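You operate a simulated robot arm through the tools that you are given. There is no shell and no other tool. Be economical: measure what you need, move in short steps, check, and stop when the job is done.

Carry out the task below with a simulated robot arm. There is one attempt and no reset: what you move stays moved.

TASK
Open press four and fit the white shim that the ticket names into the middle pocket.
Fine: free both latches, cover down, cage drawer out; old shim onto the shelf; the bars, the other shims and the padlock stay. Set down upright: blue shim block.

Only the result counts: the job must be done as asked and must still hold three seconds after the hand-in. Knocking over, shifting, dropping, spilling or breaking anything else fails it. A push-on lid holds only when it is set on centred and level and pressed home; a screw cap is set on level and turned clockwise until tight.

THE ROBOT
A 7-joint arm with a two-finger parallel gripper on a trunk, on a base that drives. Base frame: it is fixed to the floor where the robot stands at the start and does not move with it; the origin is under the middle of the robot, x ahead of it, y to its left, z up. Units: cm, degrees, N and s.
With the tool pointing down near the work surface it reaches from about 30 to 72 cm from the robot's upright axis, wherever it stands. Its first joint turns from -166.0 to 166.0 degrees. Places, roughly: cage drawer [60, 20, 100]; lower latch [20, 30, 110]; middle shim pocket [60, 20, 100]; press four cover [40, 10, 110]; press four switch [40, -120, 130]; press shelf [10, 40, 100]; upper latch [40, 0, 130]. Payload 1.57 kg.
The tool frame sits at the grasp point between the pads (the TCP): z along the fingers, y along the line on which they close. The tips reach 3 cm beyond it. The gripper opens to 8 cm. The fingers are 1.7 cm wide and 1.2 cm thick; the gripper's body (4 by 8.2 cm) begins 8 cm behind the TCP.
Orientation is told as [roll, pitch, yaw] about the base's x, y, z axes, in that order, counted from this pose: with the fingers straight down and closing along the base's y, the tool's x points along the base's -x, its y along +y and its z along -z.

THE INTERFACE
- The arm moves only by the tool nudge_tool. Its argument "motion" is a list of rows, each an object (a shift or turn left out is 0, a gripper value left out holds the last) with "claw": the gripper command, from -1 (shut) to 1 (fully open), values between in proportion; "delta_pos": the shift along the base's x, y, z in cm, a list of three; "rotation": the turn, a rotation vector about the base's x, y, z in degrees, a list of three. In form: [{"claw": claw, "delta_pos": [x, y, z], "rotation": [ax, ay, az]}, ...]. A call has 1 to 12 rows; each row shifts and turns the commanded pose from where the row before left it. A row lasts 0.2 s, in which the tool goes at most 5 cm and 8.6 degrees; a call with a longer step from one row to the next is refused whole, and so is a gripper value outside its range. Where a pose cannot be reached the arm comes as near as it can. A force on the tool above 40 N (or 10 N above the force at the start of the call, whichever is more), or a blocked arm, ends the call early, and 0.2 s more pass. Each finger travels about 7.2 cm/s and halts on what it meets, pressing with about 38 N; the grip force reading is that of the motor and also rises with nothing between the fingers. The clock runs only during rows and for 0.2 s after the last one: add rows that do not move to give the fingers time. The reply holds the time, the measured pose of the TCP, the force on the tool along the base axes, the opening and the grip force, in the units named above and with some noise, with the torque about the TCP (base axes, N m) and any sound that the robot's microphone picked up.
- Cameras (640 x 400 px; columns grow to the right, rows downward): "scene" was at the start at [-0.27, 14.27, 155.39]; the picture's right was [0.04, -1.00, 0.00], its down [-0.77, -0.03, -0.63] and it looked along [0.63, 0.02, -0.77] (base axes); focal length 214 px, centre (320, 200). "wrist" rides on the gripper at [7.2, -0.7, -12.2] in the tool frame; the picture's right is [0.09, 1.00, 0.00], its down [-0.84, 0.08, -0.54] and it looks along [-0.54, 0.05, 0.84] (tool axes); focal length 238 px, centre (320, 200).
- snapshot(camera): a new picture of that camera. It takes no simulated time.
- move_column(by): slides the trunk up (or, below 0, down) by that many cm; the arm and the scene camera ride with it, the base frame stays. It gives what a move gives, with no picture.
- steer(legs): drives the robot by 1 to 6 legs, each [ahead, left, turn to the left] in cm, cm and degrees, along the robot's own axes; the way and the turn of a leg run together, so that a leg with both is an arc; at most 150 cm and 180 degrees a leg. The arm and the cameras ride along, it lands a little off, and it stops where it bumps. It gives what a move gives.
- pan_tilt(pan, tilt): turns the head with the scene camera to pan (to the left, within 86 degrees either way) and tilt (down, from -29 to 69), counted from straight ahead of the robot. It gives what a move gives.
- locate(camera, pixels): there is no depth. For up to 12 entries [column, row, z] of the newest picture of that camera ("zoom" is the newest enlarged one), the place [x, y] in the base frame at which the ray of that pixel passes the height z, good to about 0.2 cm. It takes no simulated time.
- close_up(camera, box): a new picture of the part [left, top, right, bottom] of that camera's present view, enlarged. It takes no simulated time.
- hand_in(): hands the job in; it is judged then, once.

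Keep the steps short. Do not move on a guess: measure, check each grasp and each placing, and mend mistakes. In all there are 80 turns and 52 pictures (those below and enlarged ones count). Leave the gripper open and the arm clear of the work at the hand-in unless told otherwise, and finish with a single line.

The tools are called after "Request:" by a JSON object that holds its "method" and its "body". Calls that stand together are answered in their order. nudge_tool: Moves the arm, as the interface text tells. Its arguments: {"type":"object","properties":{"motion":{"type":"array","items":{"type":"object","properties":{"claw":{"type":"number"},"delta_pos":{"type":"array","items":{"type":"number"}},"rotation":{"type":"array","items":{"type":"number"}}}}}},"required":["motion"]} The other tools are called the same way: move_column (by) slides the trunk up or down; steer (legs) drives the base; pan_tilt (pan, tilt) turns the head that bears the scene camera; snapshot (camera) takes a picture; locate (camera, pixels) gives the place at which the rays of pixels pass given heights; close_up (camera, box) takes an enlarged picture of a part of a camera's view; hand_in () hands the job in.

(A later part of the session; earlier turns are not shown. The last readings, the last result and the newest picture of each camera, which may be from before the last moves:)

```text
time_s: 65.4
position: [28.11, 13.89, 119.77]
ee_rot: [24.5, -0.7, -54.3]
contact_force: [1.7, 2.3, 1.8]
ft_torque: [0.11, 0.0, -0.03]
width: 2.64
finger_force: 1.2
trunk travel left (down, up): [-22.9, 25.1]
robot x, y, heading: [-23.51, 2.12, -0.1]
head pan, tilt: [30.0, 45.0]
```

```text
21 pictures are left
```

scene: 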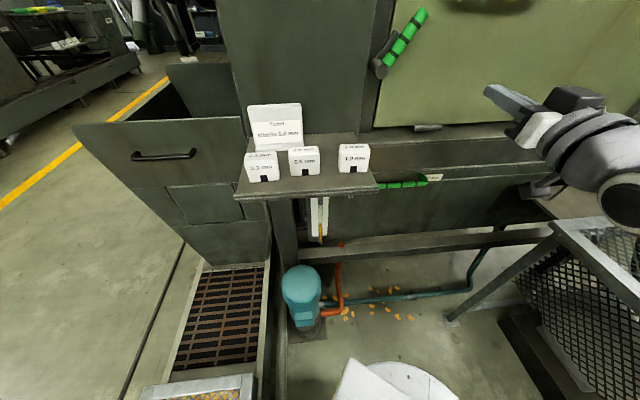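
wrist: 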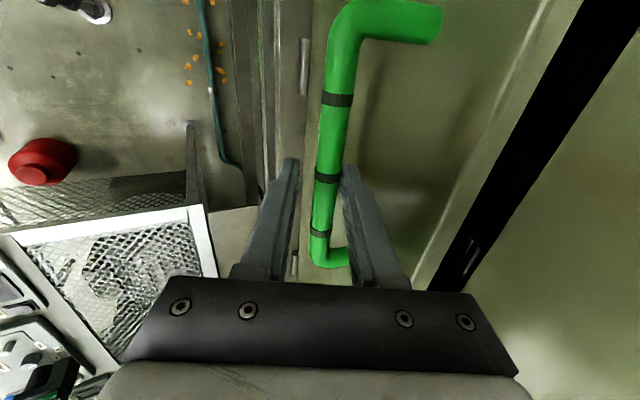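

The cover is opening, with a dark gap at the top edge. I'll continue to about 40°.

Request:
{"method": "nudge_tool", "body": {"motion": [{"delta_pos": [-1.7, -1.23, -0.95], "rotation": [2.93, -4.06, 0]}, {"delta_pos": [-1.7, -1.23, -0.95], "rotation": [2.93, -4.06, 0]}, {"delta_pos": [-1.54, -1.11, -1.25], "rotation": [2.93, -4.06, 0]}, {"delta_pos": [-1.54, -1.11, -1.25], "rotation": [2.93, -4.06, 0]}, {"delta_pos": [-1.38, -1.0, -1.62], "rotation": [2.93, -4.06, 0]}, {"delta_pos": [-1.38, -1.0, -1.62], "rotation": [2.93, -4.06, 0]}, {}]}}

Request:
{"method": "snapshot", "body": {"camera": "scene"}}

```text
time_s: 67.0
position: [18.75, 7.44, 112.0]
ee_rot: [54.5, -0.5, -54.7]
contact_force: [0.5, -0.4, 0.3]
ft_torque: [-0.04, 0.02, 0.01]
width: 2.41
finger_force: 0.0
trunk travel left (down, up): [-22.9, 25.1]
robot x, y, heading: [-23.18, 2.04, 0.2]
head pan, tilt: [30.0, 45.0]
```

```text
20 pictures are left
```

scene: 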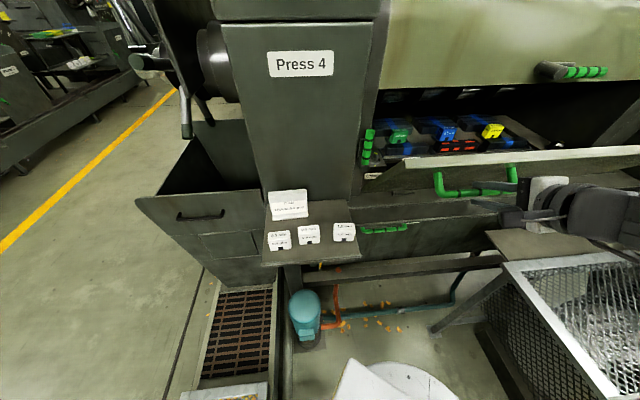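

The cover is about 45° open, and inside I see coloured shims in pockets. I'll continue the same arc.

Request:
{"method": "nudge_tool", "body": {"motion": [{"delta_pos": [-1.18, -0.85, -1.85], "rotation": [2.93, -4.06, 0]}, {"delta_pos": [-1.18, -0.85, -1.85], "rotation": [2.93, -4.06, 0]}, {"delta_pos": [-0.85, -0.61, -2.1], "rotation": [2.93, -4.06, 0]}, {"delta_pos": [-0.85, -0.61, -2.1], "rotation": [2.93, -4.06, 0]}, {"delta_pos": [-0.5, -0.37, -2.2], "rotation": [2.93, -4.06, 0]}, {"delta_pos": [-0.5, -0.37, -2.2], "rotation": [2.93, -4.06, 0]}, {}]}}

Request:
{"method": "snapshot", "body": {"camera": "scene"}}

```text
time_s: 68.6
position: [19.32, 0.52, 101.87]
ee_rot: [84.6, -0.3, -54.7]
contact_force: [-5.0, 4.8, -1.7]
ft_torque: [-0.02, -0.1, -0.02]
width: 2.24
finger_force: 0.0
out of reach, approached as far as the arm can: row 2, 3, 4, 5, 6
trunk travel left (down, up): [-22.9, 25.1]
robot x, y, heading: [-23.09, 2.12, 0.1]
head pan, tilt: [30.0, 45.0]
```

```text
19 pictures are left
```

scene: 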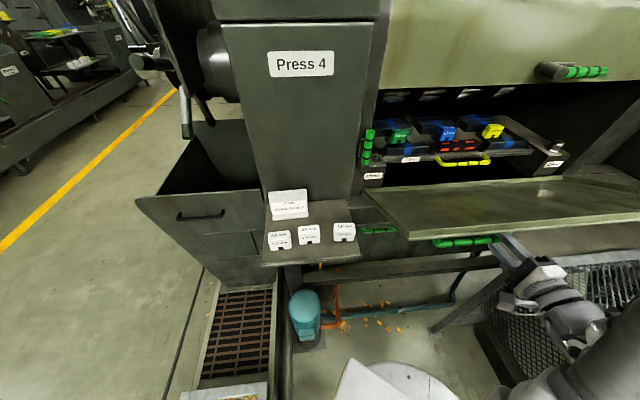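

The cover is about 70° open and the arm is at its near limit. I'll open the fingers and back the base off along the tool axis to free the bar.

Request:
{"method": "nudge_tool", "body": {"motion": [{"claw": 0.2}, {}, {}]}}

Request:
{"method": "steer", "body": {"legs": [[-7, -5, 0]]}}

Request:
{"method": "snapshot", "body": {"camera": "scene"}}

```text
time_s: 69.4
position: [19.41, 0.49, 101.98]
ee_rot: [84.5, -0.2, -54.7]
contact_force: [-2.5, 3.6, -2.6]
ft_torque: [-0.1, -0.04, 0.0]
width: 4.59
finger_force: 0.0
trunk travel left (down, up): [-22.9, 25.1]
robot x, y, heading: [-23.02, 1.95, 0.2]
head pan, tilt: [30.0, 45.0]
```

```text
time_s: 70.6
position: [12.3, -4.55, 101.94]
ee_rot: [84.5, -0.1, -54.7]
contact_force: [-0.3, 0.7, -0.7]
ft_torque: [0.01, 0.02, 0.01]
width: 4.81
finger_force: 0.0
trunk travel left (down, up): [-22.9, 25.1]
robot x, y, heading: [-30.32, -2.57, 0.2]
head pan, tilt: [30.0, 45.0]
```

```text
18 pictures are left
```

scene: 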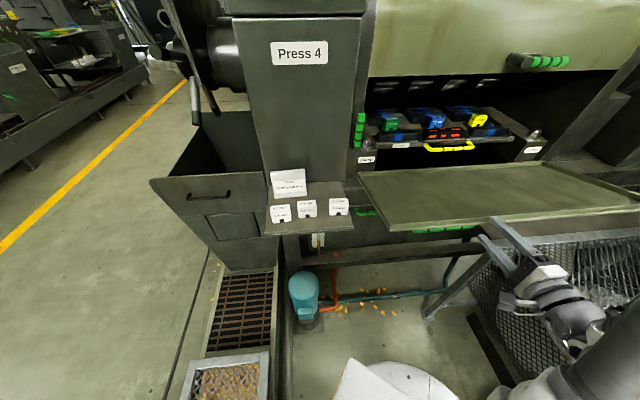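

The cover stays at about 75°, and the drawer with a yellow handle is visible inside. I'll back off a little more, then raise the trunk to clear the cover edge so I can push it down from above.

Request:
{"method": "steer", "body": {"legs": [[-3.5, -3.5, 0]]}}

Request:
{"method": "move_column", "body": {"by": 22}}

Request:
{"method": "nudge_tool", "body": {"motion": [{"claw": -1, "rotation": [-4.7, 6.5, 0]}, {"rotation": [-4.7, 6.5, 0]}, {"rotation": [-4.7, 6.5, 0]}, {"rotation": [-4.7, 6.5, 0]}, {"rotation": [-4.7, 6.5, 0]}, {"rotation": [-4.7, 6.5, 0]}, {"rotation": [-4.7, 6.5, 0]}, {"rotation": [-4.7, 6.5, 0]}, {"rotation": [-4.7, 6.5, 0]}, {"rotation": [-4.7, 6.5, 0]}, {"rotation": [-2.2, 3.0, 0]}, {}]}}

Request:
{"method": "snapshot", "body": {"camera": "scene"}}

```text
time_s: 71.5
position: [8.81, -8.06, 101.85]
ee_rot: [84.6, -0.2, -54.6]
contact_force: [-0.7, -0.1, -0.1]
ft_torque: [0.0, -0.01, -0.02]
width: 4.78
finger_force: 0.1
trunk travel left (down, up): [-22.9, 25.1]
robot x, y, heading: [-33.98, -6.35, -0.0]
head pan, tilt: [30.0, 45.0]
```

```text
time_s: 73.8
position: [8.76, -8.1, 123.93]
ee_rot: [84.4, -0.2, -54.6]
contact_force: [-0.7, -0.1, 0.4]
ft_torque: [0.0, 0.01, 0.0]
width: 4.8
finger_force: 0.1
trunk travel left (down, up): [-44.9, 3.1]
robot x, y, heading: [-33.77, -6.49, -0.1]
head pan, tilt: [30.0, 45.0]
```

```text
time_s: 76.5
position: [8.78, -7.96, 123.81]
ee_rot: [0.5, -0.6, -54.1]
contact_force: [-0.9, 0.0, 0.4]
ft_torque: [0.0, -0.01, -0.02]
width: 0.0
finger_force: 21.3
trunk travel left (down, up): [-44.9, 3.1]
robot x, y, heading: [-33.7, -6.9, 0.2]
head pan, tilt: [30.0, 45.0]
```

```text
17 pictures are left
```

scene: 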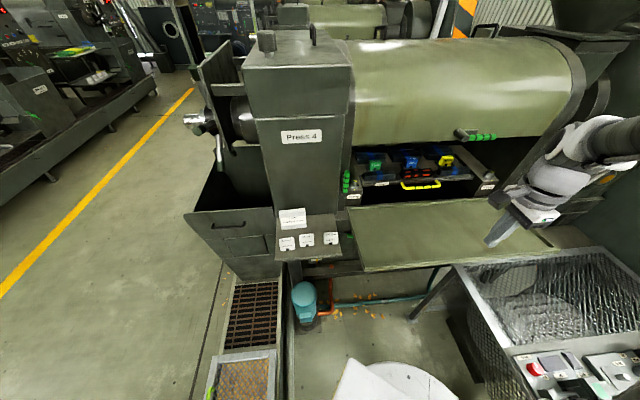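

The tool is vertical again. I'll move in over the outer part of the cover and push down, step by step.

Request:
{"method": "nudge_tool", "body": {"motion": [{"delta_pos": [3.2, 2.33, -1]}, {"delta_pos": [3.2, 2.33, -1]}, {"delta_pos": [3.2, 2.33, -1]}, {"delta_pos": [0, 0, -4]}, {"delta_pos": [0, 0, -4]}, {"delta_pos": [0, 0, -4]}, {"delta_pos": [0, 0, -2]}, {"delta_pos": [0, 0, -2]}, {"delta_pos": [0, 0, -2]}, {"delta_pos": [0, 0, -2]}, {}]}}

Request:
{"method": "nudge_tool", "body": {"motion": [{"delta_pos": [0, 0, -1.5]}, {"delta_pos": [0, 0, -1.5]}, {"delta_pos": [0, 0, -1.5]}, {"delta_pos": [0, 0, -1.5]}, {"delta_pos": [0, 0, -1.5]}, {"delta_pos": [0, 0, -1.5]}, {}]}}

Request:
{"method": "snapshot", "body": {"camera": "scene"}}

```text
time_s: 78.8
position: [18.39, -1.03, 101.19]
ee_rot: [0.9, -0.7, -53.9]
contact_force: [-4.9, 0.7, 29.7]
ft_torque: [-0.11, 0.05, 0.15]
width: 0.0
finger_force: 21.5
trunk travel left (down, up): [-44.9, 3.1]
robot x, y, heading: [-33.7, -6.4, -0.1]
head pan, tilt: [30.0, 45.0]
```

```text
time_s: 79.1
position: [18.26, -0.95, 101.24]
ee_rot: [0.9, -0.7, -54.0]
contact_force: [-9.3, 0.2, 20.6]
ft_torque: [-0.09, 0.13, -0.06]
width: 0.0
finger_force: 21.0
trunk travel left (down, up): [-44.9, 3.1]
robot x, y, heading: [-33.91, -6.83, 0.2]
head pan, tilt: [30.0, 45.0]
stopped in row 1: the force on the tool passed its limit at 56 N (the readings are from after the stop); the commanded pose is now the measured one
```

```text
16 pictures are left
```

scene: 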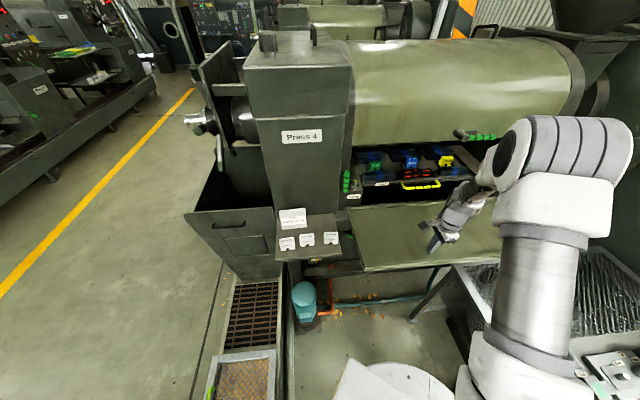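

The cover is against its stop, nearly horizontal. I'll lift off and look closely at the drawer.

Request:
{"method": "nudge_tool", "body": {"motion": [{"delta_pos": [0, 0, 4]}, {"delta_pos": [0, 0, 4]}, {"delta_pos": [-2.4, -1.8, 4]}, {"delta_pos": [-2.4, -1.8, 3]}, {"delta_pos": [2.4, -3.4, 0]}, {"delta_pos": [2.4, -3.4, 0]}, {}]}}

Request:
{"method": "close_up", "body": {"camera": "scene", "box": [330, 130, 510, 230]}}

```text
time_s: 80.7
position: [18.29, -11.41, 115.91]
ee_rot: [0.9, -0.5, -53.9]
contact_force: [-0.2, -1.0, 0.4]
ft_torque: [0.01, -0.01, -0.02]
width: 0.01
finger_force: 20.7
trunk travel left (down, up): [-44.9, 3.1]
robot x, y, heading: [-33.58, -6.52, -0.2]
head pan, tilt: [30.0, 45.0]
```

```text
3.56 times, centred on (420, 180) of scene
```

zoom: 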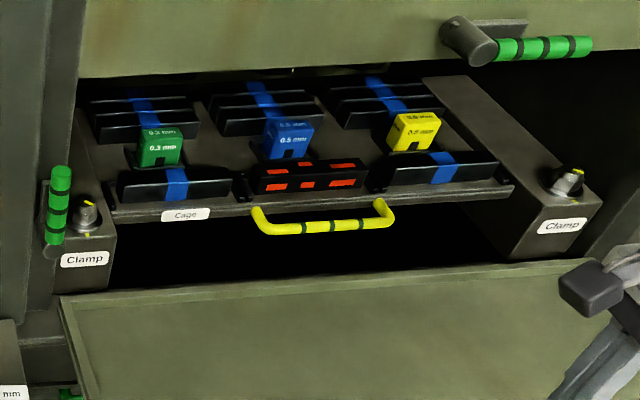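

The drawer is labelled "Cage" with a yellow handle, and there are two knobs marked "Clamp". I'll enlarge the clamps and measure the handle.

Request:
{"method": "close_up", "body": {"camera": "scene", "box": [470, 165, 510, 205]}}

Request:
{"method": "close_up", "body": {"camera": "scene", "box": [335, 170, 375, 210]}}

```text
10.00 times, centred on (490, 185) of scene
```

zoom: 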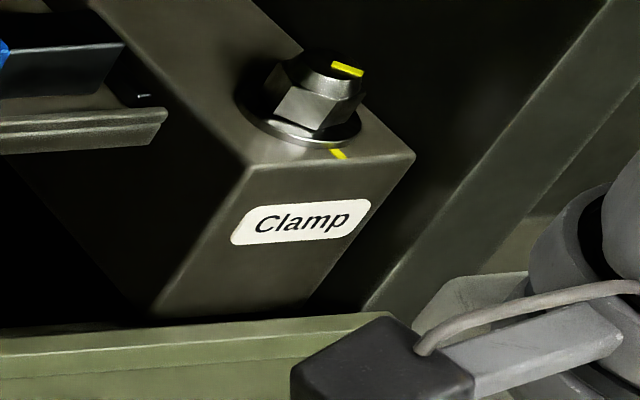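

```text
10.00 times, centred on (355, 190) of scene
```

zoom: 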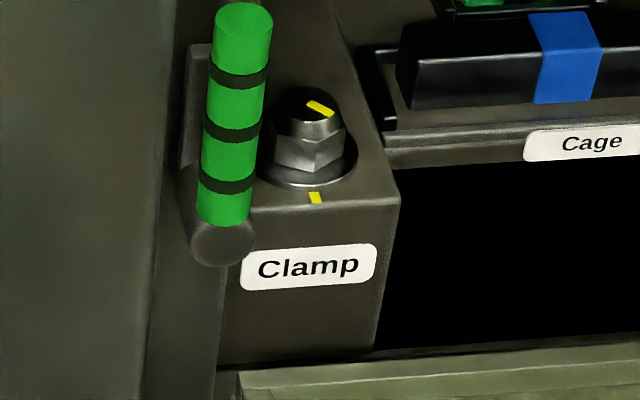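

The clamps hold the frame rather than the drawer, and the job doesn't name them, so I leave them. I'll take rays to the drawer handle and shims from here.

Request:
{"method": "locate", "body": {"camera": "scene", "pixels": [[405, 192, 100], [405, 192, 105], [438, 190, 100], [438, 190, 105], [420, 193, 105], [412, 164, 110], [412, 174, 105], [287, 242, 105], [307, 239, 105], [330, 237, 105], [395, 262, 95], [490, 245, 95]]}}

Request:
{"method": "steer", "body": {"legs": [[8, 2, 0]]}}

Request:
{"method": "move_column", "body": {"by": -20}}

Request:
{"method": "close_up", "body": {"camera": "scene", "box": [330, 90, 510, 210]}}

```text
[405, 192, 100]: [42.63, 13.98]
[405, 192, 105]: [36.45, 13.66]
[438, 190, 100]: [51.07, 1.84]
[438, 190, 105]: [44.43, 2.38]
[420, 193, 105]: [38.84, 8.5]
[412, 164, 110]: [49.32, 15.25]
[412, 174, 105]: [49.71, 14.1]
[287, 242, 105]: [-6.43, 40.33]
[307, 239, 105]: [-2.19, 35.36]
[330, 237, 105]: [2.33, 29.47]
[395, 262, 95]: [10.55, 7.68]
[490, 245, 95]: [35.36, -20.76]
```

```text
time_s: 81.9
position: [26.16, -9.41, 115.95]
ee_rot: [0.8, -0.5, -54.1]
contact_force: [0.3, 0.3, -0.1]
ft_torque: [-0.01, 0.02, -0.03]
width: 0.0
finger_force: 21.4
trunk travel left (down, up): [-44.9, 3.1]
robot x, y, heading: [-25.78, -4.55, 0.1]
head pan, tilt: [30.0, 45.0]
```

```text
time_s: 83.4
position: [26.19, -9.36, 101.08]
ee_rot: [1.1, -0.7, -53.9]
contact_force: [-4.0, 1.1, 10.2]
ft_torque: [0.07, 0.25, -0.03]
width: 0.0
finger_force: 21.4
trunk travel left (down, up): [-29.5, 18.5]
robot x, y, heading: [-25.68, -4.29, 0.3]
head pan, tilt: [30.0, 45.0]
stopped: the force on the tool passed its limit at 52 N (the readings are from after the stop); the commanded pose is now the measured one
```

```text
3.33 times, centred on (420, 150) of scene
```

zoom: 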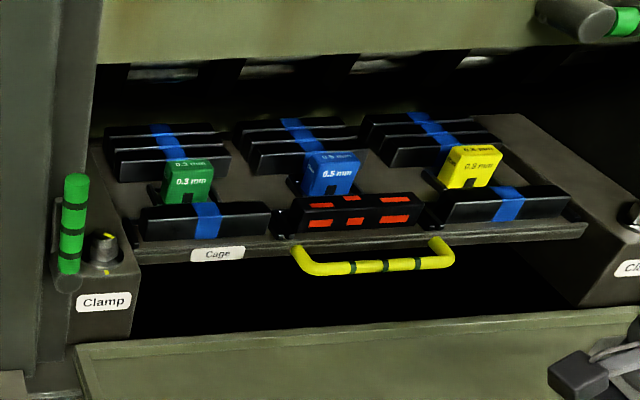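

I lowered the trunk too far and the fingertips touched the cover, which is already at its stop, so no harm done. Next: second rays, then I'll lift the tool.

Request:
{"method": "locate", "body": {"camera": "zoom", "pixels": [[312, 267, 100], [312, 267, 105], [440, 262, 100], [440, 262, 105], [365, 267, 105], [332, 160, 110], [332, 160, 105], [330, 190, 105], [203, 188, 105], [468, 180, 105]]}}

Request:
{"method": "nudge_tool", "body": {"motion": [{"delta_pos": [-1, -0.7, 4]}, {"delta_pos": [-2, -1.4, 3]}, {"delta_pos": [-2, -1.4, 2]}, {}]}}

```text
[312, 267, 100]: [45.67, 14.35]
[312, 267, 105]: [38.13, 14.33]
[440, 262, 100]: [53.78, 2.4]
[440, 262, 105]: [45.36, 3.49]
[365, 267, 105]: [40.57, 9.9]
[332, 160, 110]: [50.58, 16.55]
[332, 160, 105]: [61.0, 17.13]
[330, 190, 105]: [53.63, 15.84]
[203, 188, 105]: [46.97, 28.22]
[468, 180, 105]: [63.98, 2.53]
```

```text
time_s: 84.4
position: [21.09, -12.92, 109.85]
ee_rot: [0.9, -0.6, -54.0]
contact_force: [-0.4, 0.6, 0.4]
ft_torque: [-0.01, -0.03, 0.01]
width: 0.0
finger_force: 21.3
trunk travel left (down, up): [-29.5, 18.5]
robot x, y, heading: [-26.12, -4.54, 0.5]
head pan, tilt: [30.0, 45.0]
```

The two views lie almost along one line of sight, so the depth is weak. I'll tilt the tool 60° towards the drawer in front of the handle and use the wrist camera for a better view.

Request:
{"method": "nudge_tool", "body": {"motion": [{"claw": 0.0, "delta_pos": [-0.9, 1.2, 1.2], "rotation": [4.97, -6.9, 0]}, {"delta_pos": [-0.9, 1.2, 1.2], "rotation": [4.97, -6.9, 0]}, {"delta_pos": [-0.9, 1.2, 1.2], "rotation": [4.97, -6.9, 0]}, {"delta_pos": [-0.8, 1.3, 1.2], "rotation": [4.97, -6.9, 0]}, {"delta_pos": [0, 0, 1.2], "rotation": [4.97, -6.9, 0]}, {"rotation": [4.97, -6.9, 0]}, {"rotation": [4.97, -6.9, 0]}, {}]}}

Request:
{"method": "snapshot", "body": {"camera": "wrist"}}

```text
time_s: 86.2
position: [17.69, -7.98, 116.03]
ee_rot: [60.6, -0.6, -54.6]
contact_force: [-0.2, -0.5, 0.6]
ft_torque: [0.01, -0.01, -0.02]
width: 3.97
finger_force: 0.1
trunk travel left (down, up): [-29.5, 18.5]
robot x, y, heading: [-26.35, -4.36, 0.5]
head pan, tilt: [30.0, 45.0]
```

```text
11 pictures are left
```

wrist: 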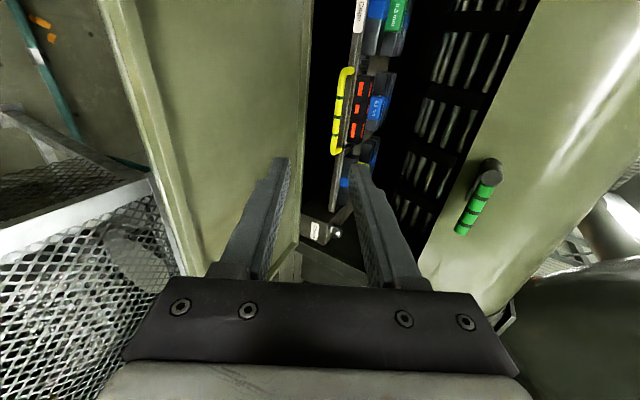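

Only 11 pictures are left, so I must be sparing. I'll intersect the wrist rays of the handle bar and the blue shim with the scene rays.

Request:
{"method": "locate", "body": {"camera": "wrist", "pixels": [[338, 112, 103], [338, 112, 105], [338, 112, 107], [343, 75, 105], [332, 149, 103], [332, 149, 105], [332, 149, 107], [376, 107, 108], [376, 107, 110], [376, 107, 112], [343, 75, 103], [343, 75, 107]]}}

```text
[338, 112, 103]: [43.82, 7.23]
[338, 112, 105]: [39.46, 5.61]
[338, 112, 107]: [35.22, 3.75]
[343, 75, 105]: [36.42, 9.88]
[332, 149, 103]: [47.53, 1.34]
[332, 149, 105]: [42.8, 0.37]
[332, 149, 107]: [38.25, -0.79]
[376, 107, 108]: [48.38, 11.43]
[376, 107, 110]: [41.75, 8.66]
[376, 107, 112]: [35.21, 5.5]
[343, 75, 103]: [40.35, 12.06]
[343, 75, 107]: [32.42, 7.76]
```

The handle bar lies at a≈34, n≈-4.1, z≈100.7, just inside the opening. The blue shim is about 15 cm behind it. I'll approach along the tool axis and close on the bar.

Request:
{"method": "nudge_tool", "body": {"motion": [{"delta_pos": [3.57, 1.67, -1.55]}, {"delta_pos": [3.57, 1.67, -1.55]}, {"delta_pos": [3.57, 1.67, -1.55]}, {"delta_pos": [3.57, 1.67, -1.55]}, {"delta_pos": [3.57, 1.67, -1.55]}, {"delta_pos": [3.57, 1.67, -1.55]}, {"delta_pos": [2.87, 2.07, -1.83]}, {"delta_pos": [2.87, 2.07, -1.83]}, {"delta_pos": [2.87, 2.07, -1.83]}, {}]}}

Request:
{"method": "nudge_tool", "body": {"motion": [{"claw": -1}, {}, {}]}}

```text
time_s: 88.4
position: [47.71, 8.07, 101.49]
ee_rot: [60.6, -0.6, -54.7]
contact_force: [-18.5, -7.4, 7.7]
ft_torque: [0.27, -0.32, 0.33]
width: 3.77
finger_force: 0.0
trunk travel left (down, up): [-29.5, 18.5]
robot x, y, heading: [-26.18, -4.48, 0.2]
head pan, tilt: [30.0, 45.0]
```

```text
time_s: 89.2
position: [47.75, 8.11, 101.38]
ee_rot: [60.5, -0.6, -54.7]
contact_force: [-15.2, -6.2, 8.4]
ft_torque: [0.22, 0.15, -0.23]
width: 1.38
finger_force: 30.2
trunk travel left (down, up): [-29.5, 18.5]
robot x, y, heading: [-26.11, -4.21, 0.1]
head pan, tilt: [30.0, 45.0]
```

The fingers closed at 1.38 cm, so the bar is gripped. I'll pull the drawer straight out slowly.

Request:
{"method": "nudge_tool", "body": {"motion": [{"delta_pos": [-0.81, -0.585, 0]}, {"delta_pos": [-1.62, -1.17, 0]}, {"delta_pos": [-1.62, -1.17, 0]}, {"delta_pos": [-1.62, -1.17, 0]}, {"delta_pos": [-1.62, -1.17, 0]}, {}]}}

Request:
{"method": "snapshot", "body": {"camera": "scene"}}

```text
time_s: 90.6
position: [40.36, 2.76, 101.36]
ee_rot: [60.5, -0.6, -54.7]
contact_force: [0.4, -4.4, 13.5]
ft_torque: [0.42, 0.26, 0.26]
width: 1.36
finger_force: 30.8
trunk travel left (down, up): [-29.5, 18.5]
robot x, y, heading: [-25.76, -4.21, 0.4]
head pan, tilt: [30.0, 45.0]
```

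```text
10 pictures are left
```

scene: 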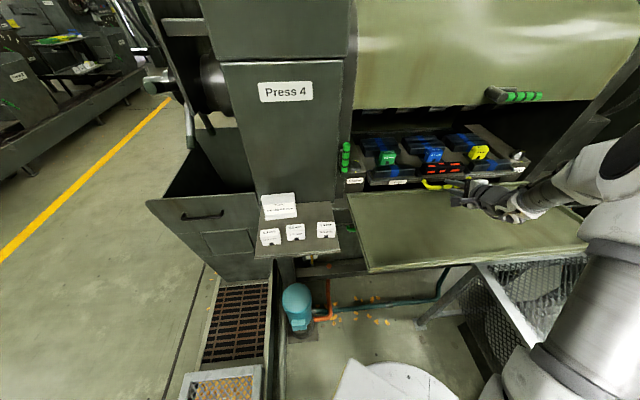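

The drawer slides out cleanly. I'll pull on up to another 20 cm or to its stop.

Request:
{"method": "nudge_tool", "body": {"motion": [{"delta_pos": [-1.62, -1.17, 0]}, {"delta_pos": [-1.62, -1.17, 0]}, {"delta_pos": [-1.62, -1.17, 0]}, {"delta_pos": [-1.62, -1.17, 0]}, {"delta_pos": [-1.62, -1.17, 0]}, {"delta_pos": [-1.62, -1.17, 0]}, {"delta_pos": [-1.62, -1.17, 0]}, {"delta_pos": [-1.62, -1.17, 0]}, {"delta_pos": [-1.62, -1.17, 0]}, {"delta_pos": [-1.62, -1.17, 0]}, {}]}}

```text
time_s: 93.0
position: [24.23, -8.84, 101.34]
ee_rot: [60.7, -0.7, -54.7]
contact_force: [9.8, 2.3, 22.5]
ft_torque: [0.07, -0.02, -0.61]
width: 1.38
finger_force: 30.5
trunk travel left (down, up): [-29.5, 18.5]
robot x, y, heading: [-25.89, -4.51, 0.1]
head pan, tilt: [30.0, 45.0]
```

Request:
{"method": "nudge_tool", "body": {"motion": [{"delta_pos": [-0.81, -0.585, 0]}, {"delta_pos": [-0.81, -0.585, 0]}, {"delta_pos": [-0.81, -0.585, 0]}, {"delta_pos": [-0.81, -0.585, 0]}, {}]}}

Request:
{"method": "snapshot", "body": {"camera": "scene"}}

```text
time_s: 93.4
position: [24.16, -8.9, 101.39]
ee_rot: [61.0, -0.7, -54.4]
contact_force: [12.3, 4.5, -6.4]
ft_torque: [0.34, 0.16, -0.47]
width: 1.38
finger_force: 30.4
trunk travel left (down, up): [-29.5, 18.5]
robot x, y, heading: [-25.71, -4.72, 0.2]
head pan, tilt: [30.0, 45.0]
stopped in row 1: the force on the tool passed its limit at 52 N (the readings are from after the stop); the commanded pose is now the measured one
```

```text
9 pictures are left
```

scene: 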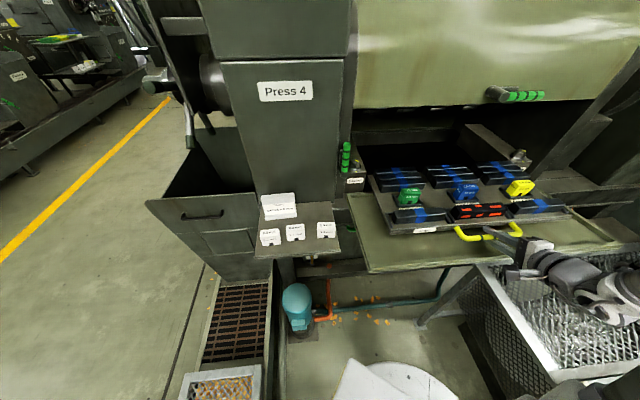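

The drawer is at its end stop. I'll release the handle, withdraw along the tool axis and rise, and check the shim positions with rays.

Request:
{"method": "nudge_tool", "body": {"motion": [{"claw": 0.2}, {}, {"delta_pos": [-2.15, -1.55, 1.4]}, {"delta_pos": [-2.15, -1.55, 1.4]}, {"delta_pos": [-1, -0.7, 3.5]}, {"delta_pos": [0, 0, 4]}, {"delta_pos": [0, 0, 4]}, {"delta_pos": [0, 0, 2]}, {}]}}

Request:
{"method": "locate", "body": {"camera": "scene", "pixels": [[466, 184, 104.5], [466, 192, 103], [409, 191, 104.5], [519, 183, 104.5], [297, 226, 105], [297, 226, 103], [270, 230, 105], [326, 224, 105], [297, 238, 100], [458, 232, 100.7]]}}

```text
time_s: 95.4
position: [18.6, -12.94, 117.86]
ee_rot: [61.0, -0.8, -54.4]
contact_force: [0.2, 0.0, -0.5]
ft_torque: [-0.01, -0.03, 0.0]
width: 4.8
finger_force: 0.0
trunk travel left (down, up): [-29.5, 18.5]
robot x, y, heading: [-25.64, -5.07, 0.2]
head pan, tilt: [30.0, 45.0]
```

```text
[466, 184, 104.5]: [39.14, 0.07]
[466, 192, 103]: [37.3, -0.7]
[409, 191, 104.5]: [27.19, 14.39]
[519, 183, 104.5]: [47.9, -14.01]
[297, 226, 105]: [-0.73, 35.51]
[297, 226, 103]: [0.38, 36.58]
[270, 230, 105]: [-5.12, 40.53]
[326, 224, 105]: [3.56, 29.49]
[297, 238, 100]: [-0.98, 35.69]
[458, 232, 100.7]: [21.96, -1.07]
```

The rays put the blue shim at about (38,-0.3). I'll turn the tool back to vertical, yaw it so the fingers close along the cover, and stop above the shim.

Request:
{"method": "nudge_tool", "body": {"motion": [{"claw": 0.9, "rotation": [-4.46, 6.19, 0]}, {"rotation": [-4.46, 6.19, 0]}, {"rotation": [-4.46, 6.19, 0]}, {"rotation": [-4.46, 6.19, 0]}, {"rotation": [-4.46, 6.19, 0]}, {"rotation": [-4.46, 6.19, 0]}, {"rotation": [-4.46, 6.19, 0]}, {"rotation": [-4.46, 6.19, 0]}, {"rotation": [0, 0, 8.2]}, {"rotation": [0, 0, 8.2]}, {"rotation": [0, 0, 8.2]}, {"rotation": [0, 0, 8.2]}]}}

Request:
{"method": "nudge_tool", "body": {"motion": [{"delta_pos": [2.2, 1.5, 0.3], "rotation": [0, 0, 8.2]}, {"delta_pos": [2.2, 1.5, 0.3], "rotation": [0, 0, 8.2]}, {"delta_pos": [2.2, 1.5, 0.3], "rotation": [0, 0, 8.2]}, {"delta_pos": [2.2, 1.5, 0.3], "rotation": [0, 0, 8.2]}, {"delta_pos": [2.2, 1.5, 0.3], "rotation": [0, 0, 8.2]}, {"delta_pos": [2.2, 1.5, 0.3], "rotation": [0, 0, 8.2]}, {"delta_pos": [2.2, 1.5, 0.3], "rotation": [0, 0, 8.2]}, {}]}}

Request:
{"method": "snapshot", "body": {"camera": "wrist"}}

```text
time_s: 98.0
position: [18.75, -12.82, 117.92]
ee_rot: [-0.1, -0.5, -20.7]
contact_force: [-0.8, -0.3, -0.6]
ft_torque: [0.02, -0.03, 0.02]
width: 7.58
finger_force: 0.1
trunk travel left (down, up): [-29.5, 18.5]
robot x, y, heading: [-26.48, -4.39, 0.2]
head pan, tilt: [30.0, 45.0]
```

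```text
time_s: 99.8
position: [34.16, -2.11, 119.7]
ee_rot: [0.0, -0.4, 36.7]
contact_force: [0.6, 0.7, -0.6]
ft_torque: [-0.02, 0.0, 0.03]
width: 7.58
finger_force: 0.0
trunk travel left (down, up): [-29.5, 18.5]
robot x, y, heading: [-25.73, -4.48, -0.0]
head pan, tilt: [30.0, 45.0]
```

```text
8 pictures are left
```

wrist: 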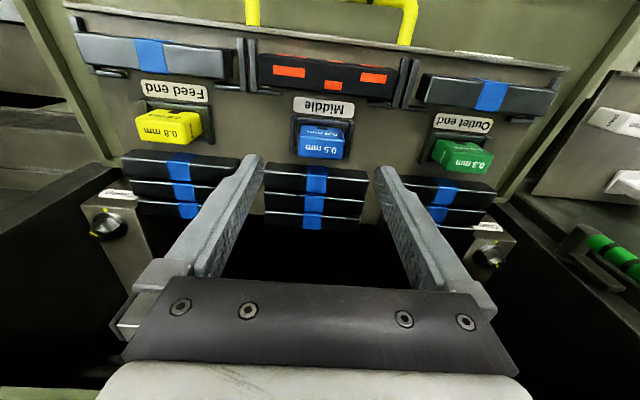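

The pockets are labelled Feed end, Middle and Outlet end, and the blue shim sits in Middle. I'll measure its top face.

Request:
{"method": "locate", "body": {"camera": "wrist", "pixels": [[299, 137, 105], [347, 138, 105], [300, 157, 105], [343, 159, 105], [322, 148, 104], [322, 148, 105], [322, 148, 106], [298, 124, 101], [347, 125, 101], [320, 115, 100], [348, 160, 101], [292, 158, 101]]}}

```text
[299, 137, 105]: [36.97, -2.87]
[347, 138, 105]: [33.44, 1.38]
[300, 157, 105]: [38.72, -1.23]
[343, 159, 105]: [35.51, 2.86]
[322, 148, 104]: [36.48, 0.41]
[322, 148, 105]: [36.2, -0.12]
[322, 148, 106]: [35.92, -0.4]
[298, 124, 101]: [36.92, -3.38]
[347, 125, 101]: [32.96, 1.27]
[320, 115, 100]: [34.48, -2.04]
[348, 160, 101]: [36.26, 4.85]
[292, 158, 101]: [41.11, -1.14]
```

The shim top is about 5.3 by 2.4 cm, centred near (36.1,-0.2), and the gripper is aligned with it. I'll go down over it and grip its upper part.

Request:
{"method": "nudge_tool", "body": {"motion": [{"delta_pos": [0.95, 0.95, -2.5]}, {"delta_pos": [0.95, 0.95, -2.5]}, {"delta_pos": [0, 0, -3]}, {"delta_pos": [0, 0, -2.5]}, {"delta_pos": [0, 0, -2]}, {"delta_pos": [0, 0, -1.5]}, {}]}}

Request:
{"method": "nudge_tool", "body": {"motion": [{"claw": 0.2}, {"claw": 0.0}, {"claw": -0.2}, {"claw": -0.2}, {}]}}

Request:
{"method": "snapshot", "body": {"camera": "wrist"}}

```text
time_s: 101.4
position: [35.98, -0.42, 105.76]
ee_rot: [-0.1, -0.4, 36.5]
contact_force: [0.3, -0.2, -0.7]
ft_torque: [0.0, 0.02, 0.01]
width: 7.61
finger_force: 0.0
trunk travel left (down, up): [-29.5, 18.5]
robot x, y, heading: [-25.92, -4.6, 0.1]
head pan, tilt: [30.0, 45.0]
```

```text
time_s: 102.6
position: [36.01, -0.33, 105.73]
ee_rot: [-0.2, -0.4, 36.5]
contact_force: [0.4, -0.4, -0.1]
ft_torque: [-0.02, -0.01, 0.0]
width: 5.14
finger_force: 38.1
trunk travel left (down, up): [-29.5, 18.5]
robot x, y, heading: [-26.22, -4.91, 0.3]
head pan, tilt: [30.0, 45.0]
```

```text
7 pictures are left
```

wrist: 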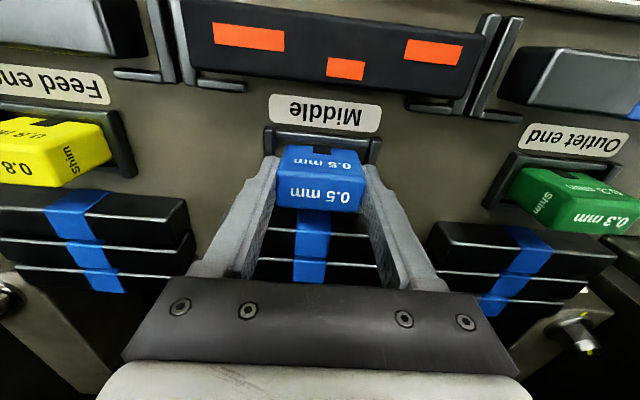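

The blue shim is gripped at 5.14 cm. Its seated TCP is (36.0,-0.35,105.75), which I'll use for the new one. I'll lift it straight out.

Request:
{"method": "nudge_tool", "body": {"motion": [{"claw": -0.3, "delta_pos": [0, 0, 1]}, {"delta_pos": [0, 0, 2]}, {"delta_pos": [0, 0, 4]}, {"delta_pos": [0, 0, 4.5]}, {"delta_pos": [0, 0, 4]}, {"delta_pos": [-3.4, 0.5, 0]}, {"delta_pos": [-3.4, 2.5, 0]}, {}]}}

Request:
{"method": "nudge_tool", "body": {"motion": [{"delta_pos": [-3.0, 3.7, 0]}, {"delta_pos": [-3.0, 3.7, 0]}, {"delta_pos": [-3.0, 3.7, 0]}, {"delta_pos": [-3.0, 3.7, 0]}, {"delta_pos": [-3.0, 3.7, 0]}, {"delta_pos": [-3.0, 3.7, 0]}, {"delta_pos": [-3.0, 3.7, 0]}, {}]}}

Request:
{"method": "snapshot", "body": {"camera": "wrist"}}

```text
time_s: 104.4
position: [29.25, 2.62, 121.42]
ee_rot: [-0.1, -0.5, 36.6]
contact_force: [0.3, 1.1, -0.2]
ft_torque: [-0.01, 0.0, 0.0]
width: 5.13
finger_force: 38.0
trunk travel left (down, up): [-29.5, 18.5]
robot x, y, heading: [-25.81, -4.44, 0.3]
head pan, tilt: [30.0, 45.0]
```

```text
time_s: 106.2
position: [8.2, 28.49, 121.51]
ee_rot: [-0.2, -0.6, 36.6]
contact_force: [0.3, 1.1, -0.7]
ft_torque: [-0.02, 0.02, 0.04]
width: 5.15
finger_force: 38.0
trunk travel left (down, up): [-29.5, 18.5]
robot x, y, heading: [-25.88, -4.64, 0.3]
head pan, tilt: [30.0, 45.0]
```

```text
6 pictures are left
```

wrist: 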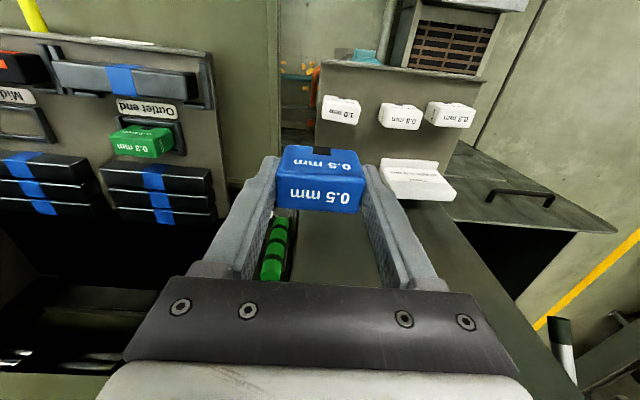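

The blue shim is held securely, and the shelf with shims 1.0, 0.8 and 0.3 and the ticket is in view. I'll measure the shelf items at several heights, using the known shim width of 5.14 to fix the height.

Request:
{"method": "close_up", "body": {"camera": "wrist", "box": [300, 50, 490, 210]}}

```text
2.50 times, centred on (395, 130) of wrist
```

zoom: 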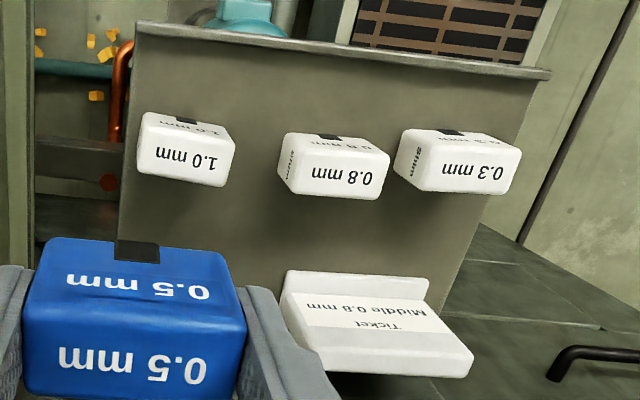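

Request:
{"method": "locate", "body": {"camera": "zoom", "pixels": [[298, 158, 103], [388, 159, 103], [298, 158, 106], [388, 159, 106], [298, 192, 105], [381, 200, 105], [138, 145, 105], [236, 145, 105], [218, 186, 105], [136, 32, 100], [548, 76, 100], [290, 300, 105]]}}

```text
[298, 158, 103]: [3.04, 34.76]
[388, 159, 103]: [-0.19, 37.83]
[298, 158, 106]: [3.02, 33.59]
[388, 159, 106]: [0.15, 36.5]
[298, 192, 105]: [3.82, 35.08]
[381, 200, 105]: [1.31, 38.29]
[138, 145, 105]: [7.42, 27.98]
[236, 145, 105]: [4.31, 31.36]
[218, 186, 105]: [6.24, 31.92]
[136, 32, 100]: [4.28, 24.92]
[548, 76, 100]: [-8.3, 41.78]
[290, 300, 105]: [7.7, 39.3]
```

From these rays, the 0.8 shim is centred near (1.9,37.3) and 1.0 near (6.1,31.5). The free shelf spot behind 1.0, beside the ticket, is around (11.0,35.7). I'll carry the blue shim over it and lower carefully.

Request:
{"method": "nudge_tool", "body": {"motion": [{"delta_pos": [1.4, 3.6, 0]}, {"delta_pos": [1.4, 3.6, 0]}, {"delta_pos": [0, 0, -4]}, {"delta_pos": [0, 0, -4]}, {"delta_pos": [0, 0, -3]}, {"delta_pos": [0, 0, -2]}, {"delta_pos": [0, 0, -1.5]}, {}]}}

Request:
{"method": "snapshot", "body": {"camera": "wrist"}}

```text
time_s: 108.0
position: [11.01, 35.67, 106.77]
ee_rot: [-0.1, -0.5, 36.6]
contact_force: [0.4, -0.1, -1.1]
ft_torque: [-0.01, -0.05, 0.02]
width: 5.14
finger_force: 37.8
trunk travel left (down, up): [-29.5, 18.5]
robot x, y, heading: [-26.07, -4.66, 0.1]
head pan, tilt: [30.0, 45.0]
```

```text
4 pictures are left
```

wrist: 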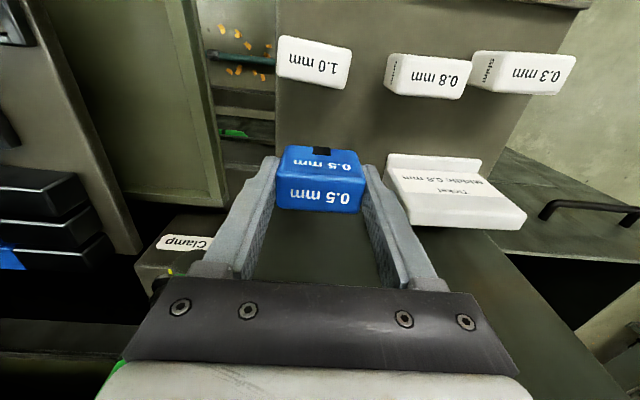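

The spot is free: the ticket is to the image right and shim 1.0 above. I'll check the shelf edge against the blue shim and use this second height to refine the shim heights.

Request:
{"method": "locate", "body": {"camera": "wrist", "pixels": [[278, 30, 97], [276, 130, 97], [281, 70, 102], [350, 66, 102], [389, 77, 102], [468, 75, 102], [389, 77, 100], [468, 75, 100], [390, 93, 102], [462, 99, 102], [388, 168, 97], [278, 147, 97]]}}

```text
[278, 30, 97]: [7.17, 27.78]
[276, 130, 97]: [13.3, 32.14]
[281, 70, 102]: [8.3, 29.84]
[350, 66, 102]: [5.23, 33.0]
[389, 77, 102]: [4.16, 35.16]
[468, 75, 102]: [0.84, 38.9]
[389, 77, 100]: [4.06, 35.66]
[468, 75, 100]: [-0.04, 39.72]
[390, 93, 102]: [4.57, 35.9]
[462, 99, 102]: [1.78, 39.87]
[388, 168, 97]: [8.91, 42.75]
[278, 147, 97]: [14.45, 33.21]
```

Everything agrees: shelf right edge at a≈-6.1, 0.8 shim centre at about (2.5,37.1), top z≈101.7. I'll lower the blue shim in small steps and read the force.

Request:
{"method": "nudge_tool", "body": {"motion": [{"delta_pos": [0, 0, -1.5]}, {"delta_pos": [0, 0, -1]}, {"delta_pos": [0, 0, -0.7]}, {}]}}

Request:
{"method": "nudge_tool", "body": {"motion": [{"delta_pos": [0, 0, -0.3]}, {"delta_pos": [0, 0, -0.3]}, {}]}}

Request:
{"method": "nudge_tool", "body": {"motion": [{"delta_pos": [0, 0, -0.3]}, {"delta_pos": [0, 0, -0.2]}, {}]}}

```text
time_s: 109.0
position: [11.01, 35.79, 103.58]
ee_rot: [-0.1, -0.5, 36.5]
contact_force: [0.0, -0.5, -1.4]
ft_torque: [0.03, 0.01, 0.01]
width: 5.14
finger_force: 37.6
trunk travel left (down, up): [-29.5, 18.5]
robot x, y, heading: [-25.89, -4.3, 0.2]
head pan, tilt: [30.0, 45.0]
```

```text
time_s: 109.8
position: [11.03, 35.96, 103.06]
ee_rot: [-0.1, -0.6, 36.6]
contact_force: [0.2, -0.2, -0.4]
ft_torque: [0.01, 0.0, 0.0]
width: 5.16
finger_force: 37.8
trunk travel left (down, up): [-29.5, 18.5]
robot x, y, heading: [-26.21, -4.61, 0.3]
head pan, tilt: [30.0, 45.0]
```

```text
time_s: 110.6
position: [10.92, 35.83, 102.55]
ee_rot: [-0.2, -0.5, 36.5]
contact_force: [0.4, 0.0, -0.2]
ft_torque: [-0.01, 0.01, 0.03]
width: 5.13
finger_force: 38.3
trunk travel left (down, up): [-29.5, 18.5]
robot x, y, heading: [-25.74, -4.58, 0.3]
head pan, tilt: [30.0, 45.0]
```

No contact yet at TCP z 102.55. I'll continue in small steps.

Request:
{"method": "nudge_tool", "body": {"motion": [{"delta_pos": [0, 0, -0.25]}, {"delta_pos": [0, 0, -0.25]}, {}]}}

Request:
{"method": "nudge_tool", "body": {"motion": [{"delta_pos": [0, 0, -0.2]}, {"delta_pos": [0, 0, -0.2]}, {}]}}

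Request:
{"method": "nudge_tool", "body": {"motion": [{"delta_pos": [0, 0, -0.2]}, {"delta_pos": [0, 0, -0.2]}, {}]}}

```text
time_s: 111.4
position: [10.94, 35.75, 102.12]
ee_rot: [-0.1, -0.4, 36.6]
contact_force: [0.2, 0.7, -0.7]
ft_torque: [0.0, -0.03, 0.0]
width: 5.17
finger_force: 38.0
trunk travel left (down, up): [-29.5, 18.5]
robot x, y, heading: [-26.08, -4.3, 0.2]
head pan, tilt: [30.0, 45.0]
```

```text
time_s: 112.2
position: [10.92, 35.73, 101.73]
ee_rot: [-0.2, -0.4, 36.5]
contact_force: [0.1, 0.1, -0.2]
ft_torque: [0.0, -0.01, -0.02]
width: 5.14
finger_force: 38.2
trunk travel left (down, up): [-29.5, 18.5]
robot x, y, heading: [-26.02, -4.55, 0.1]
head pan, tilt: [30.0, 45.0]
```

```text
time_s: 113.0
position: [11.02, 35.74, 101.35]
ee_rot: [-0.2, -0.5, 36.5]
contact_force: [-0.5, 0.9, -0.9]
ft_torque: [-0.01, -0.02, 0.02]
width: 5.1
finger_force: 38.0
trunk travel left (down, up): [-29.5, 18.5]
robot x, y, heading: [-26.1, -4.83, 0.1]
head pan, tilt: [30.0, 45.0]
```

Request:
{"method": "nudge_tool", "body": {"motion": [{"delta_pos": [0, 0, -0.2]}, {"delta_pos": [0, 0, -0.2]}, {}]}}

Request:
{"method": "nudge_tool", "body": {"motion": [{"delta_pos": [0, 0, -0.2]}, {"delta_pos": [0, 0, -0.2]}, {}]}}

Request:
{"method": "nudge_tool", "body": {"motion": [{"delta_pos": [0, 0, -0.2]}, {"delta_pos": [0, 0, -0.2]}, {}]}}

Request:
{"method": "nudge_tool", "body": {"motion": [{"delta_pos": [0, 0, -0.2]}, {"delta_pos": [0, 0, -0.2]}, {}]}}

```text
time_s: 113.8
position: [11.02, 35.81, 100.82]
ee_rot: [-0.1, -0.4, 36.6]
contact_force: [1.0, 0.1, -0.1]
ft_torque: [-0.02, -0.01, -0.01]
width: 5.12
finger_force: 37.9
trunk travel left (down, up): [-29.5, 18.5]
robot x, y, heading: [-26.57, -4.35, 0.3]
head pan, tilt: [30.0, 45.0]
```

```text
time_s: 114.6
position: [10.99, 35.71, 100.57]
ee_rot: [-0.1, -0.5, 36.5]
contact_force: [-0.2, 1.1, -1.3]
ft_torque: [-0.01, -0.02, 0.01]
width: 5.13
finger_force: 38.0
trunk travel left (down, up): [-29.5, 18.5]
robot x, y, heading: [-26.2, -4.54, 0.3]
head pan, tilt: [30.0, 45.0]
```

```text
time_s: 115.4
position: [10.96, 35.75, 100.07]
ee_rot: [-0.2, -0.5, 36.7]
contact_force: [0.1, -0.1, -0.8]
ft_torque: [0.01, 0.03, -0.02]
width: 5.12
finger_force: 38.2
trunk travel left (down, up): [-29.5, 18.5]
robot x, y, heading: [-25.76, -4.06, 0.3]
head pan, tilt: [30.0, 45.0]
```

```text
time_s: 116.2
position: [10.98, 35.83, 99.66]
ee_rot: [-0.1, -0.5, 36.6]
contact_force: [-0.3, 0.1, -0.6]
ft_torque: [0.02, -0.02, -0.03]
width: 5.1
finger_force: 37.8
trunk travel left (down, up): [-29.5, 18.5]
robot x, y, heading: [-26.01, -4.5, 0.1]
head pan, tilt: [30.0, 45.0]
```

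I expected contact by now, so I'll check with a picture before going lower.

Request:
{"method": "snapshot", "body": {"camera": "wrist"}}

```text
3 pictures are left
```

wrist: 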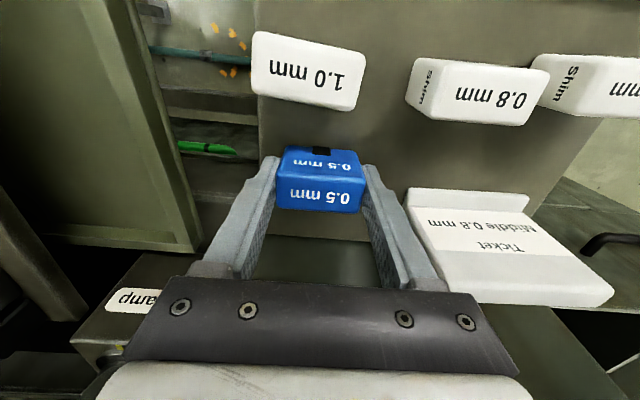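

Request:
{"method": "locate", "body": {"camera": "wrist", "pixels": [[252, 68, 99], [365, 76, 99], [252, 68, 101], [365, 76, 101], [429, 86, 101], [540, 92, 101], [279, 178, 100.5], [363, 178, 100.5], [262, 130, 94], [262, 130, 96], [415, 190, 96], [429, 86, 99]]}}

```text
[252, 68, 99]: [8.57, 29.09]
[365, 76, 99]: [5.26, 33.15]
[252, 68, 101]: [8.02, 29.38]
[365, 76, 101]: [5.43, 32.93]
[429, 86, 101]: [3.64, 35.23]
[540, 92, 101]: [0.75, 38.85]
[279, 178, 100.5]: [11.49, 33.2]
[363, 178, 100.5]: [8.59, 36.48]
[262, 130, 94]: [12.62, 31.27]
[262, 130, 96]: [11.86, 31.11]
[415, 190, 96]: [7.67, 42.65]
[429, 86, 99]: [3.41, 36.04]
```

The picture shows the spot is clear and right. The blue shim's top is now about level with the white ones, so contact should be near. I'll continue.

Request:
{"method": "nudge_tool", "body": {"motion": [{"delta_pos": [0, 0, -0.2]}, {"delta_pos": [0, 0, -0.2]}, {}]}}

Request:
{"method": "nudge_tool", "body": {"motion": [{"delta_pos": [0, 0, -0.2]}, {"delta_pos": [0, 0, -0.2]}, {}]}}

Request:
{"method": "nudge_tool", "body": {"motion": [{"delta_pos": [0, 0, -0.2]}, {}]}}

Request:
{"method": "nudge_tool", "body": {"motion": [{"delta_pos": [0, 0, -0.2]}, {}]}}

```text
time_s: 117.0
position: [10.98, 35.81, 99.33]
ee_rot: [-0.1, -0.6, 36.6]
contact_force: [0.7, -0.9, 0.2]
ft_torque: [-0.04, -0.03, 0.0]
width: 5.15
finger_force: 38.1
trunk travel left (down, up): [-29.5, 18.5]
robot x, y, heading: [-25.89, -4.37, 0.3]
head pan, tilt: [30.0, 45.0]
```

```text
time_s: 117.8
position: [11.08, 35.79, 99.17]
ee_rot: [0.0, -0.8, 36.5]
contact_force: [1.5, -0.2, 19.3]
ft_torque: [-0.05, 0.05, 0.03]
width: 5.15
finger_force: 38.5
trunk travel left (down, up): [-29.5, 18.5]
robot x, y, heading: [-26.25, -4.37, 0.2]
head pan, tilt: [30.0, 45.0]
```

```text
time_s: 118.4
position: [10.89, 35.62, 99.04]
ee_rot: [-0.1, -0.9, 36.5]
contact_force: [3.9, 0.7, 33.2]
ft_torque: [0.02, -0.09, 0.02]
width: 5.14
finger_force: 37.9
trunk travel left (down, up): [-29.5, 18.5]
robot x, y, heading: [-26.34, -4.39, -0.1]
head pan, tilt: [30.0, 45.0]
```

```text
time_s: 119.0
position: [10.93, 35.56, 98.75]
ee_rot: [0.0, -0.6, 36.5]
contact_force: [3.4, 0.4, 30.7]
ft_torque: [-0.02, -0.09, -0.03]
width: 5.13
finger_force: 37.9
trunk travel left (down, up): [-29.5, 18.5]
robot x, y, heading: [-25.96, -4.44, 0.5]
head pan, tilt: [30.0, 45.0]
```

Contact came at TCP z≈99.1, with a firm upward force, so the blue shim stands on the shelf. That makes the pocket floor about 6.6 cm above the shelf. I'll release gently and rise.

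Request:
{"method": "nudge_tool", "body": {"motion": [{"delta_pos": [0, 0, 0.4]}, {"claw": 0.0}, {"claw": 0.35}, {"claw": 0.6}, {"claw": 0.6}, {"delta_pos": [0, 0, 1]}, {"delta_pos": [0, 0, 2]}, {"delta_pos": [0, 0, 4]}, {"delta_pos": [0, 0, 4]}, {}]}}

Request:
{"method": "nudge_tool", "body": {"motion": [{"claw": 0.7, "delta_pos": [-3, 0.8, 0]}, {"delta_pos": [-3, 0.8, 0]}, {"delta_pos": [-3, 0.8, 0]}, {"delta_pos": [0, 0, -1.5]}, {"delta_pos": [0, 0, -1.5]}, {}]}}

Request:
{"method": "snapshot", "body": {"camera": "wrist"}}

```text
time_s: 121.2
position: [10.97, 35.87, 110.04]
ee_rot: [-0.2, -0.4, 36.6]
contact_force: [0.0, 0.7, 0.4]
ft_torque: [-0.03, 0.01, -0.03]
width: 6.39
finger_force: 0.1
trunk travel left (down, up): [-29.5, 18.5]
robot x, y, heading: [-26.05, -4.3, 0.1]
head pan, tilt: [30.0, 45.0]
```

```text
time_s: 122.6
position: [1.93, 38.08, 106.83]
ee_rot: [0.1, -0.6, 36.5]
contact_force: [-0.6, 0.0, 0.1]
ft_torque: [0.02, 0.01, 0.0]
width: 6.79
finger_force: 0.1
trunk travel left (down, up): [-29.5, 18.5]
robot x, y, heading: [-26.17, -4.34, 0.3]
head pan, tilt: [30.0, 45.0]
```

```text
2 pictures are left
```

wrist: 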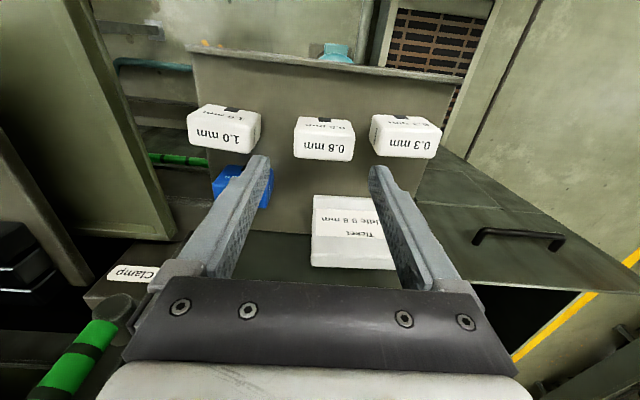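

The blue shim stands upright behind 1.0, and 0.8 is at (324,140). I'll measure its top face to centre the grasp.

Request:
{"method": "locate", "body": {"camera": "wrist", "pixels": [[296, 135, 98], [355, 138, 98], [298, 155, 98], [352, 160, 98], [325, 147, 98], [325, 147, 99], [325, 147, 97], [241, 125, 98], [258, 123, 98], [372, 133, 98]]}}

```text
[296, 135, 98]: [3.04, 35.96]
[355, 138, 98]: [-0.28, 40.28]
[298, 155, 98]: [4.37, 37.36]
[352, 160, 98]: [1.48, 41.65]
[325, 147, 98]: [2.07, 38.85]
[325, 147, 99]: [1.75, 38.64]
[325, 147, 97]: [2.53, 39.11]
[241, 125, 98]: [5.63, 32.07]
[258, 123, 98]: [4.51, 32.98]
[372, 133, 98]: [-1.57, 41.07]
```

The gap to the 0.3 shim is only about 1.7 cm, so I'll open just 6 cm and centre at (1.71,38.29), keeping the finger in the middle of that gap. I'll descend slowly and watch the force.

Request:
{"method": "nudge_tool", "body": {"motion": [{"claw": 0.5, "delta_pos": [-0.22, 0.21, 0]}, {}, {"delta_pos": [0, 0, -2]}, {"delta_pos": [0, 0, -2]}, {}]}}

Request:
{"method": "nudge_tool", "body": {"motion": [{"delta_pos": [0, 0, -0.4]}, {"delta_pos": [0, 0, -0.4]}, {"delta_pos": [0, 0, -0.3]}, {"delta_pos": [0, 0, -0.3]}, {}]}}

```text
time_s: 123.8
position: [1.56, 38.33, 102.8]
ee_rot: [-0.1, -0.6, 36.6]
contact_force: [-0.4, 0.4, -0.5]
ft_torque: [0.02, 0.0, -0.03]
width: 6.01
finger_force: 0.0
trunk travel left (down, up): [-29.5, 18.5]
robot x, y, heading: [-26.32, -4.25, 0.3]
head pan, tilt: [30.0, 45.0]
```

```text
time_s: 125.0
position: [1.76, 38.37, 101.52]
ee_rot: [-0.2, -0.5, 36.7]
contact_force: [-0.5, 0.5, 0.0]
ft_torque: [-0.01, -0.01, -0.03]
width: 5.99
finger_force: 0.0
trunk travel left (down, up): [-29.5, 18.5]
robot x, y, heading: [-26.2, -4.22, 0.2]
head pan, tilt: [30.0, 45.0]
```

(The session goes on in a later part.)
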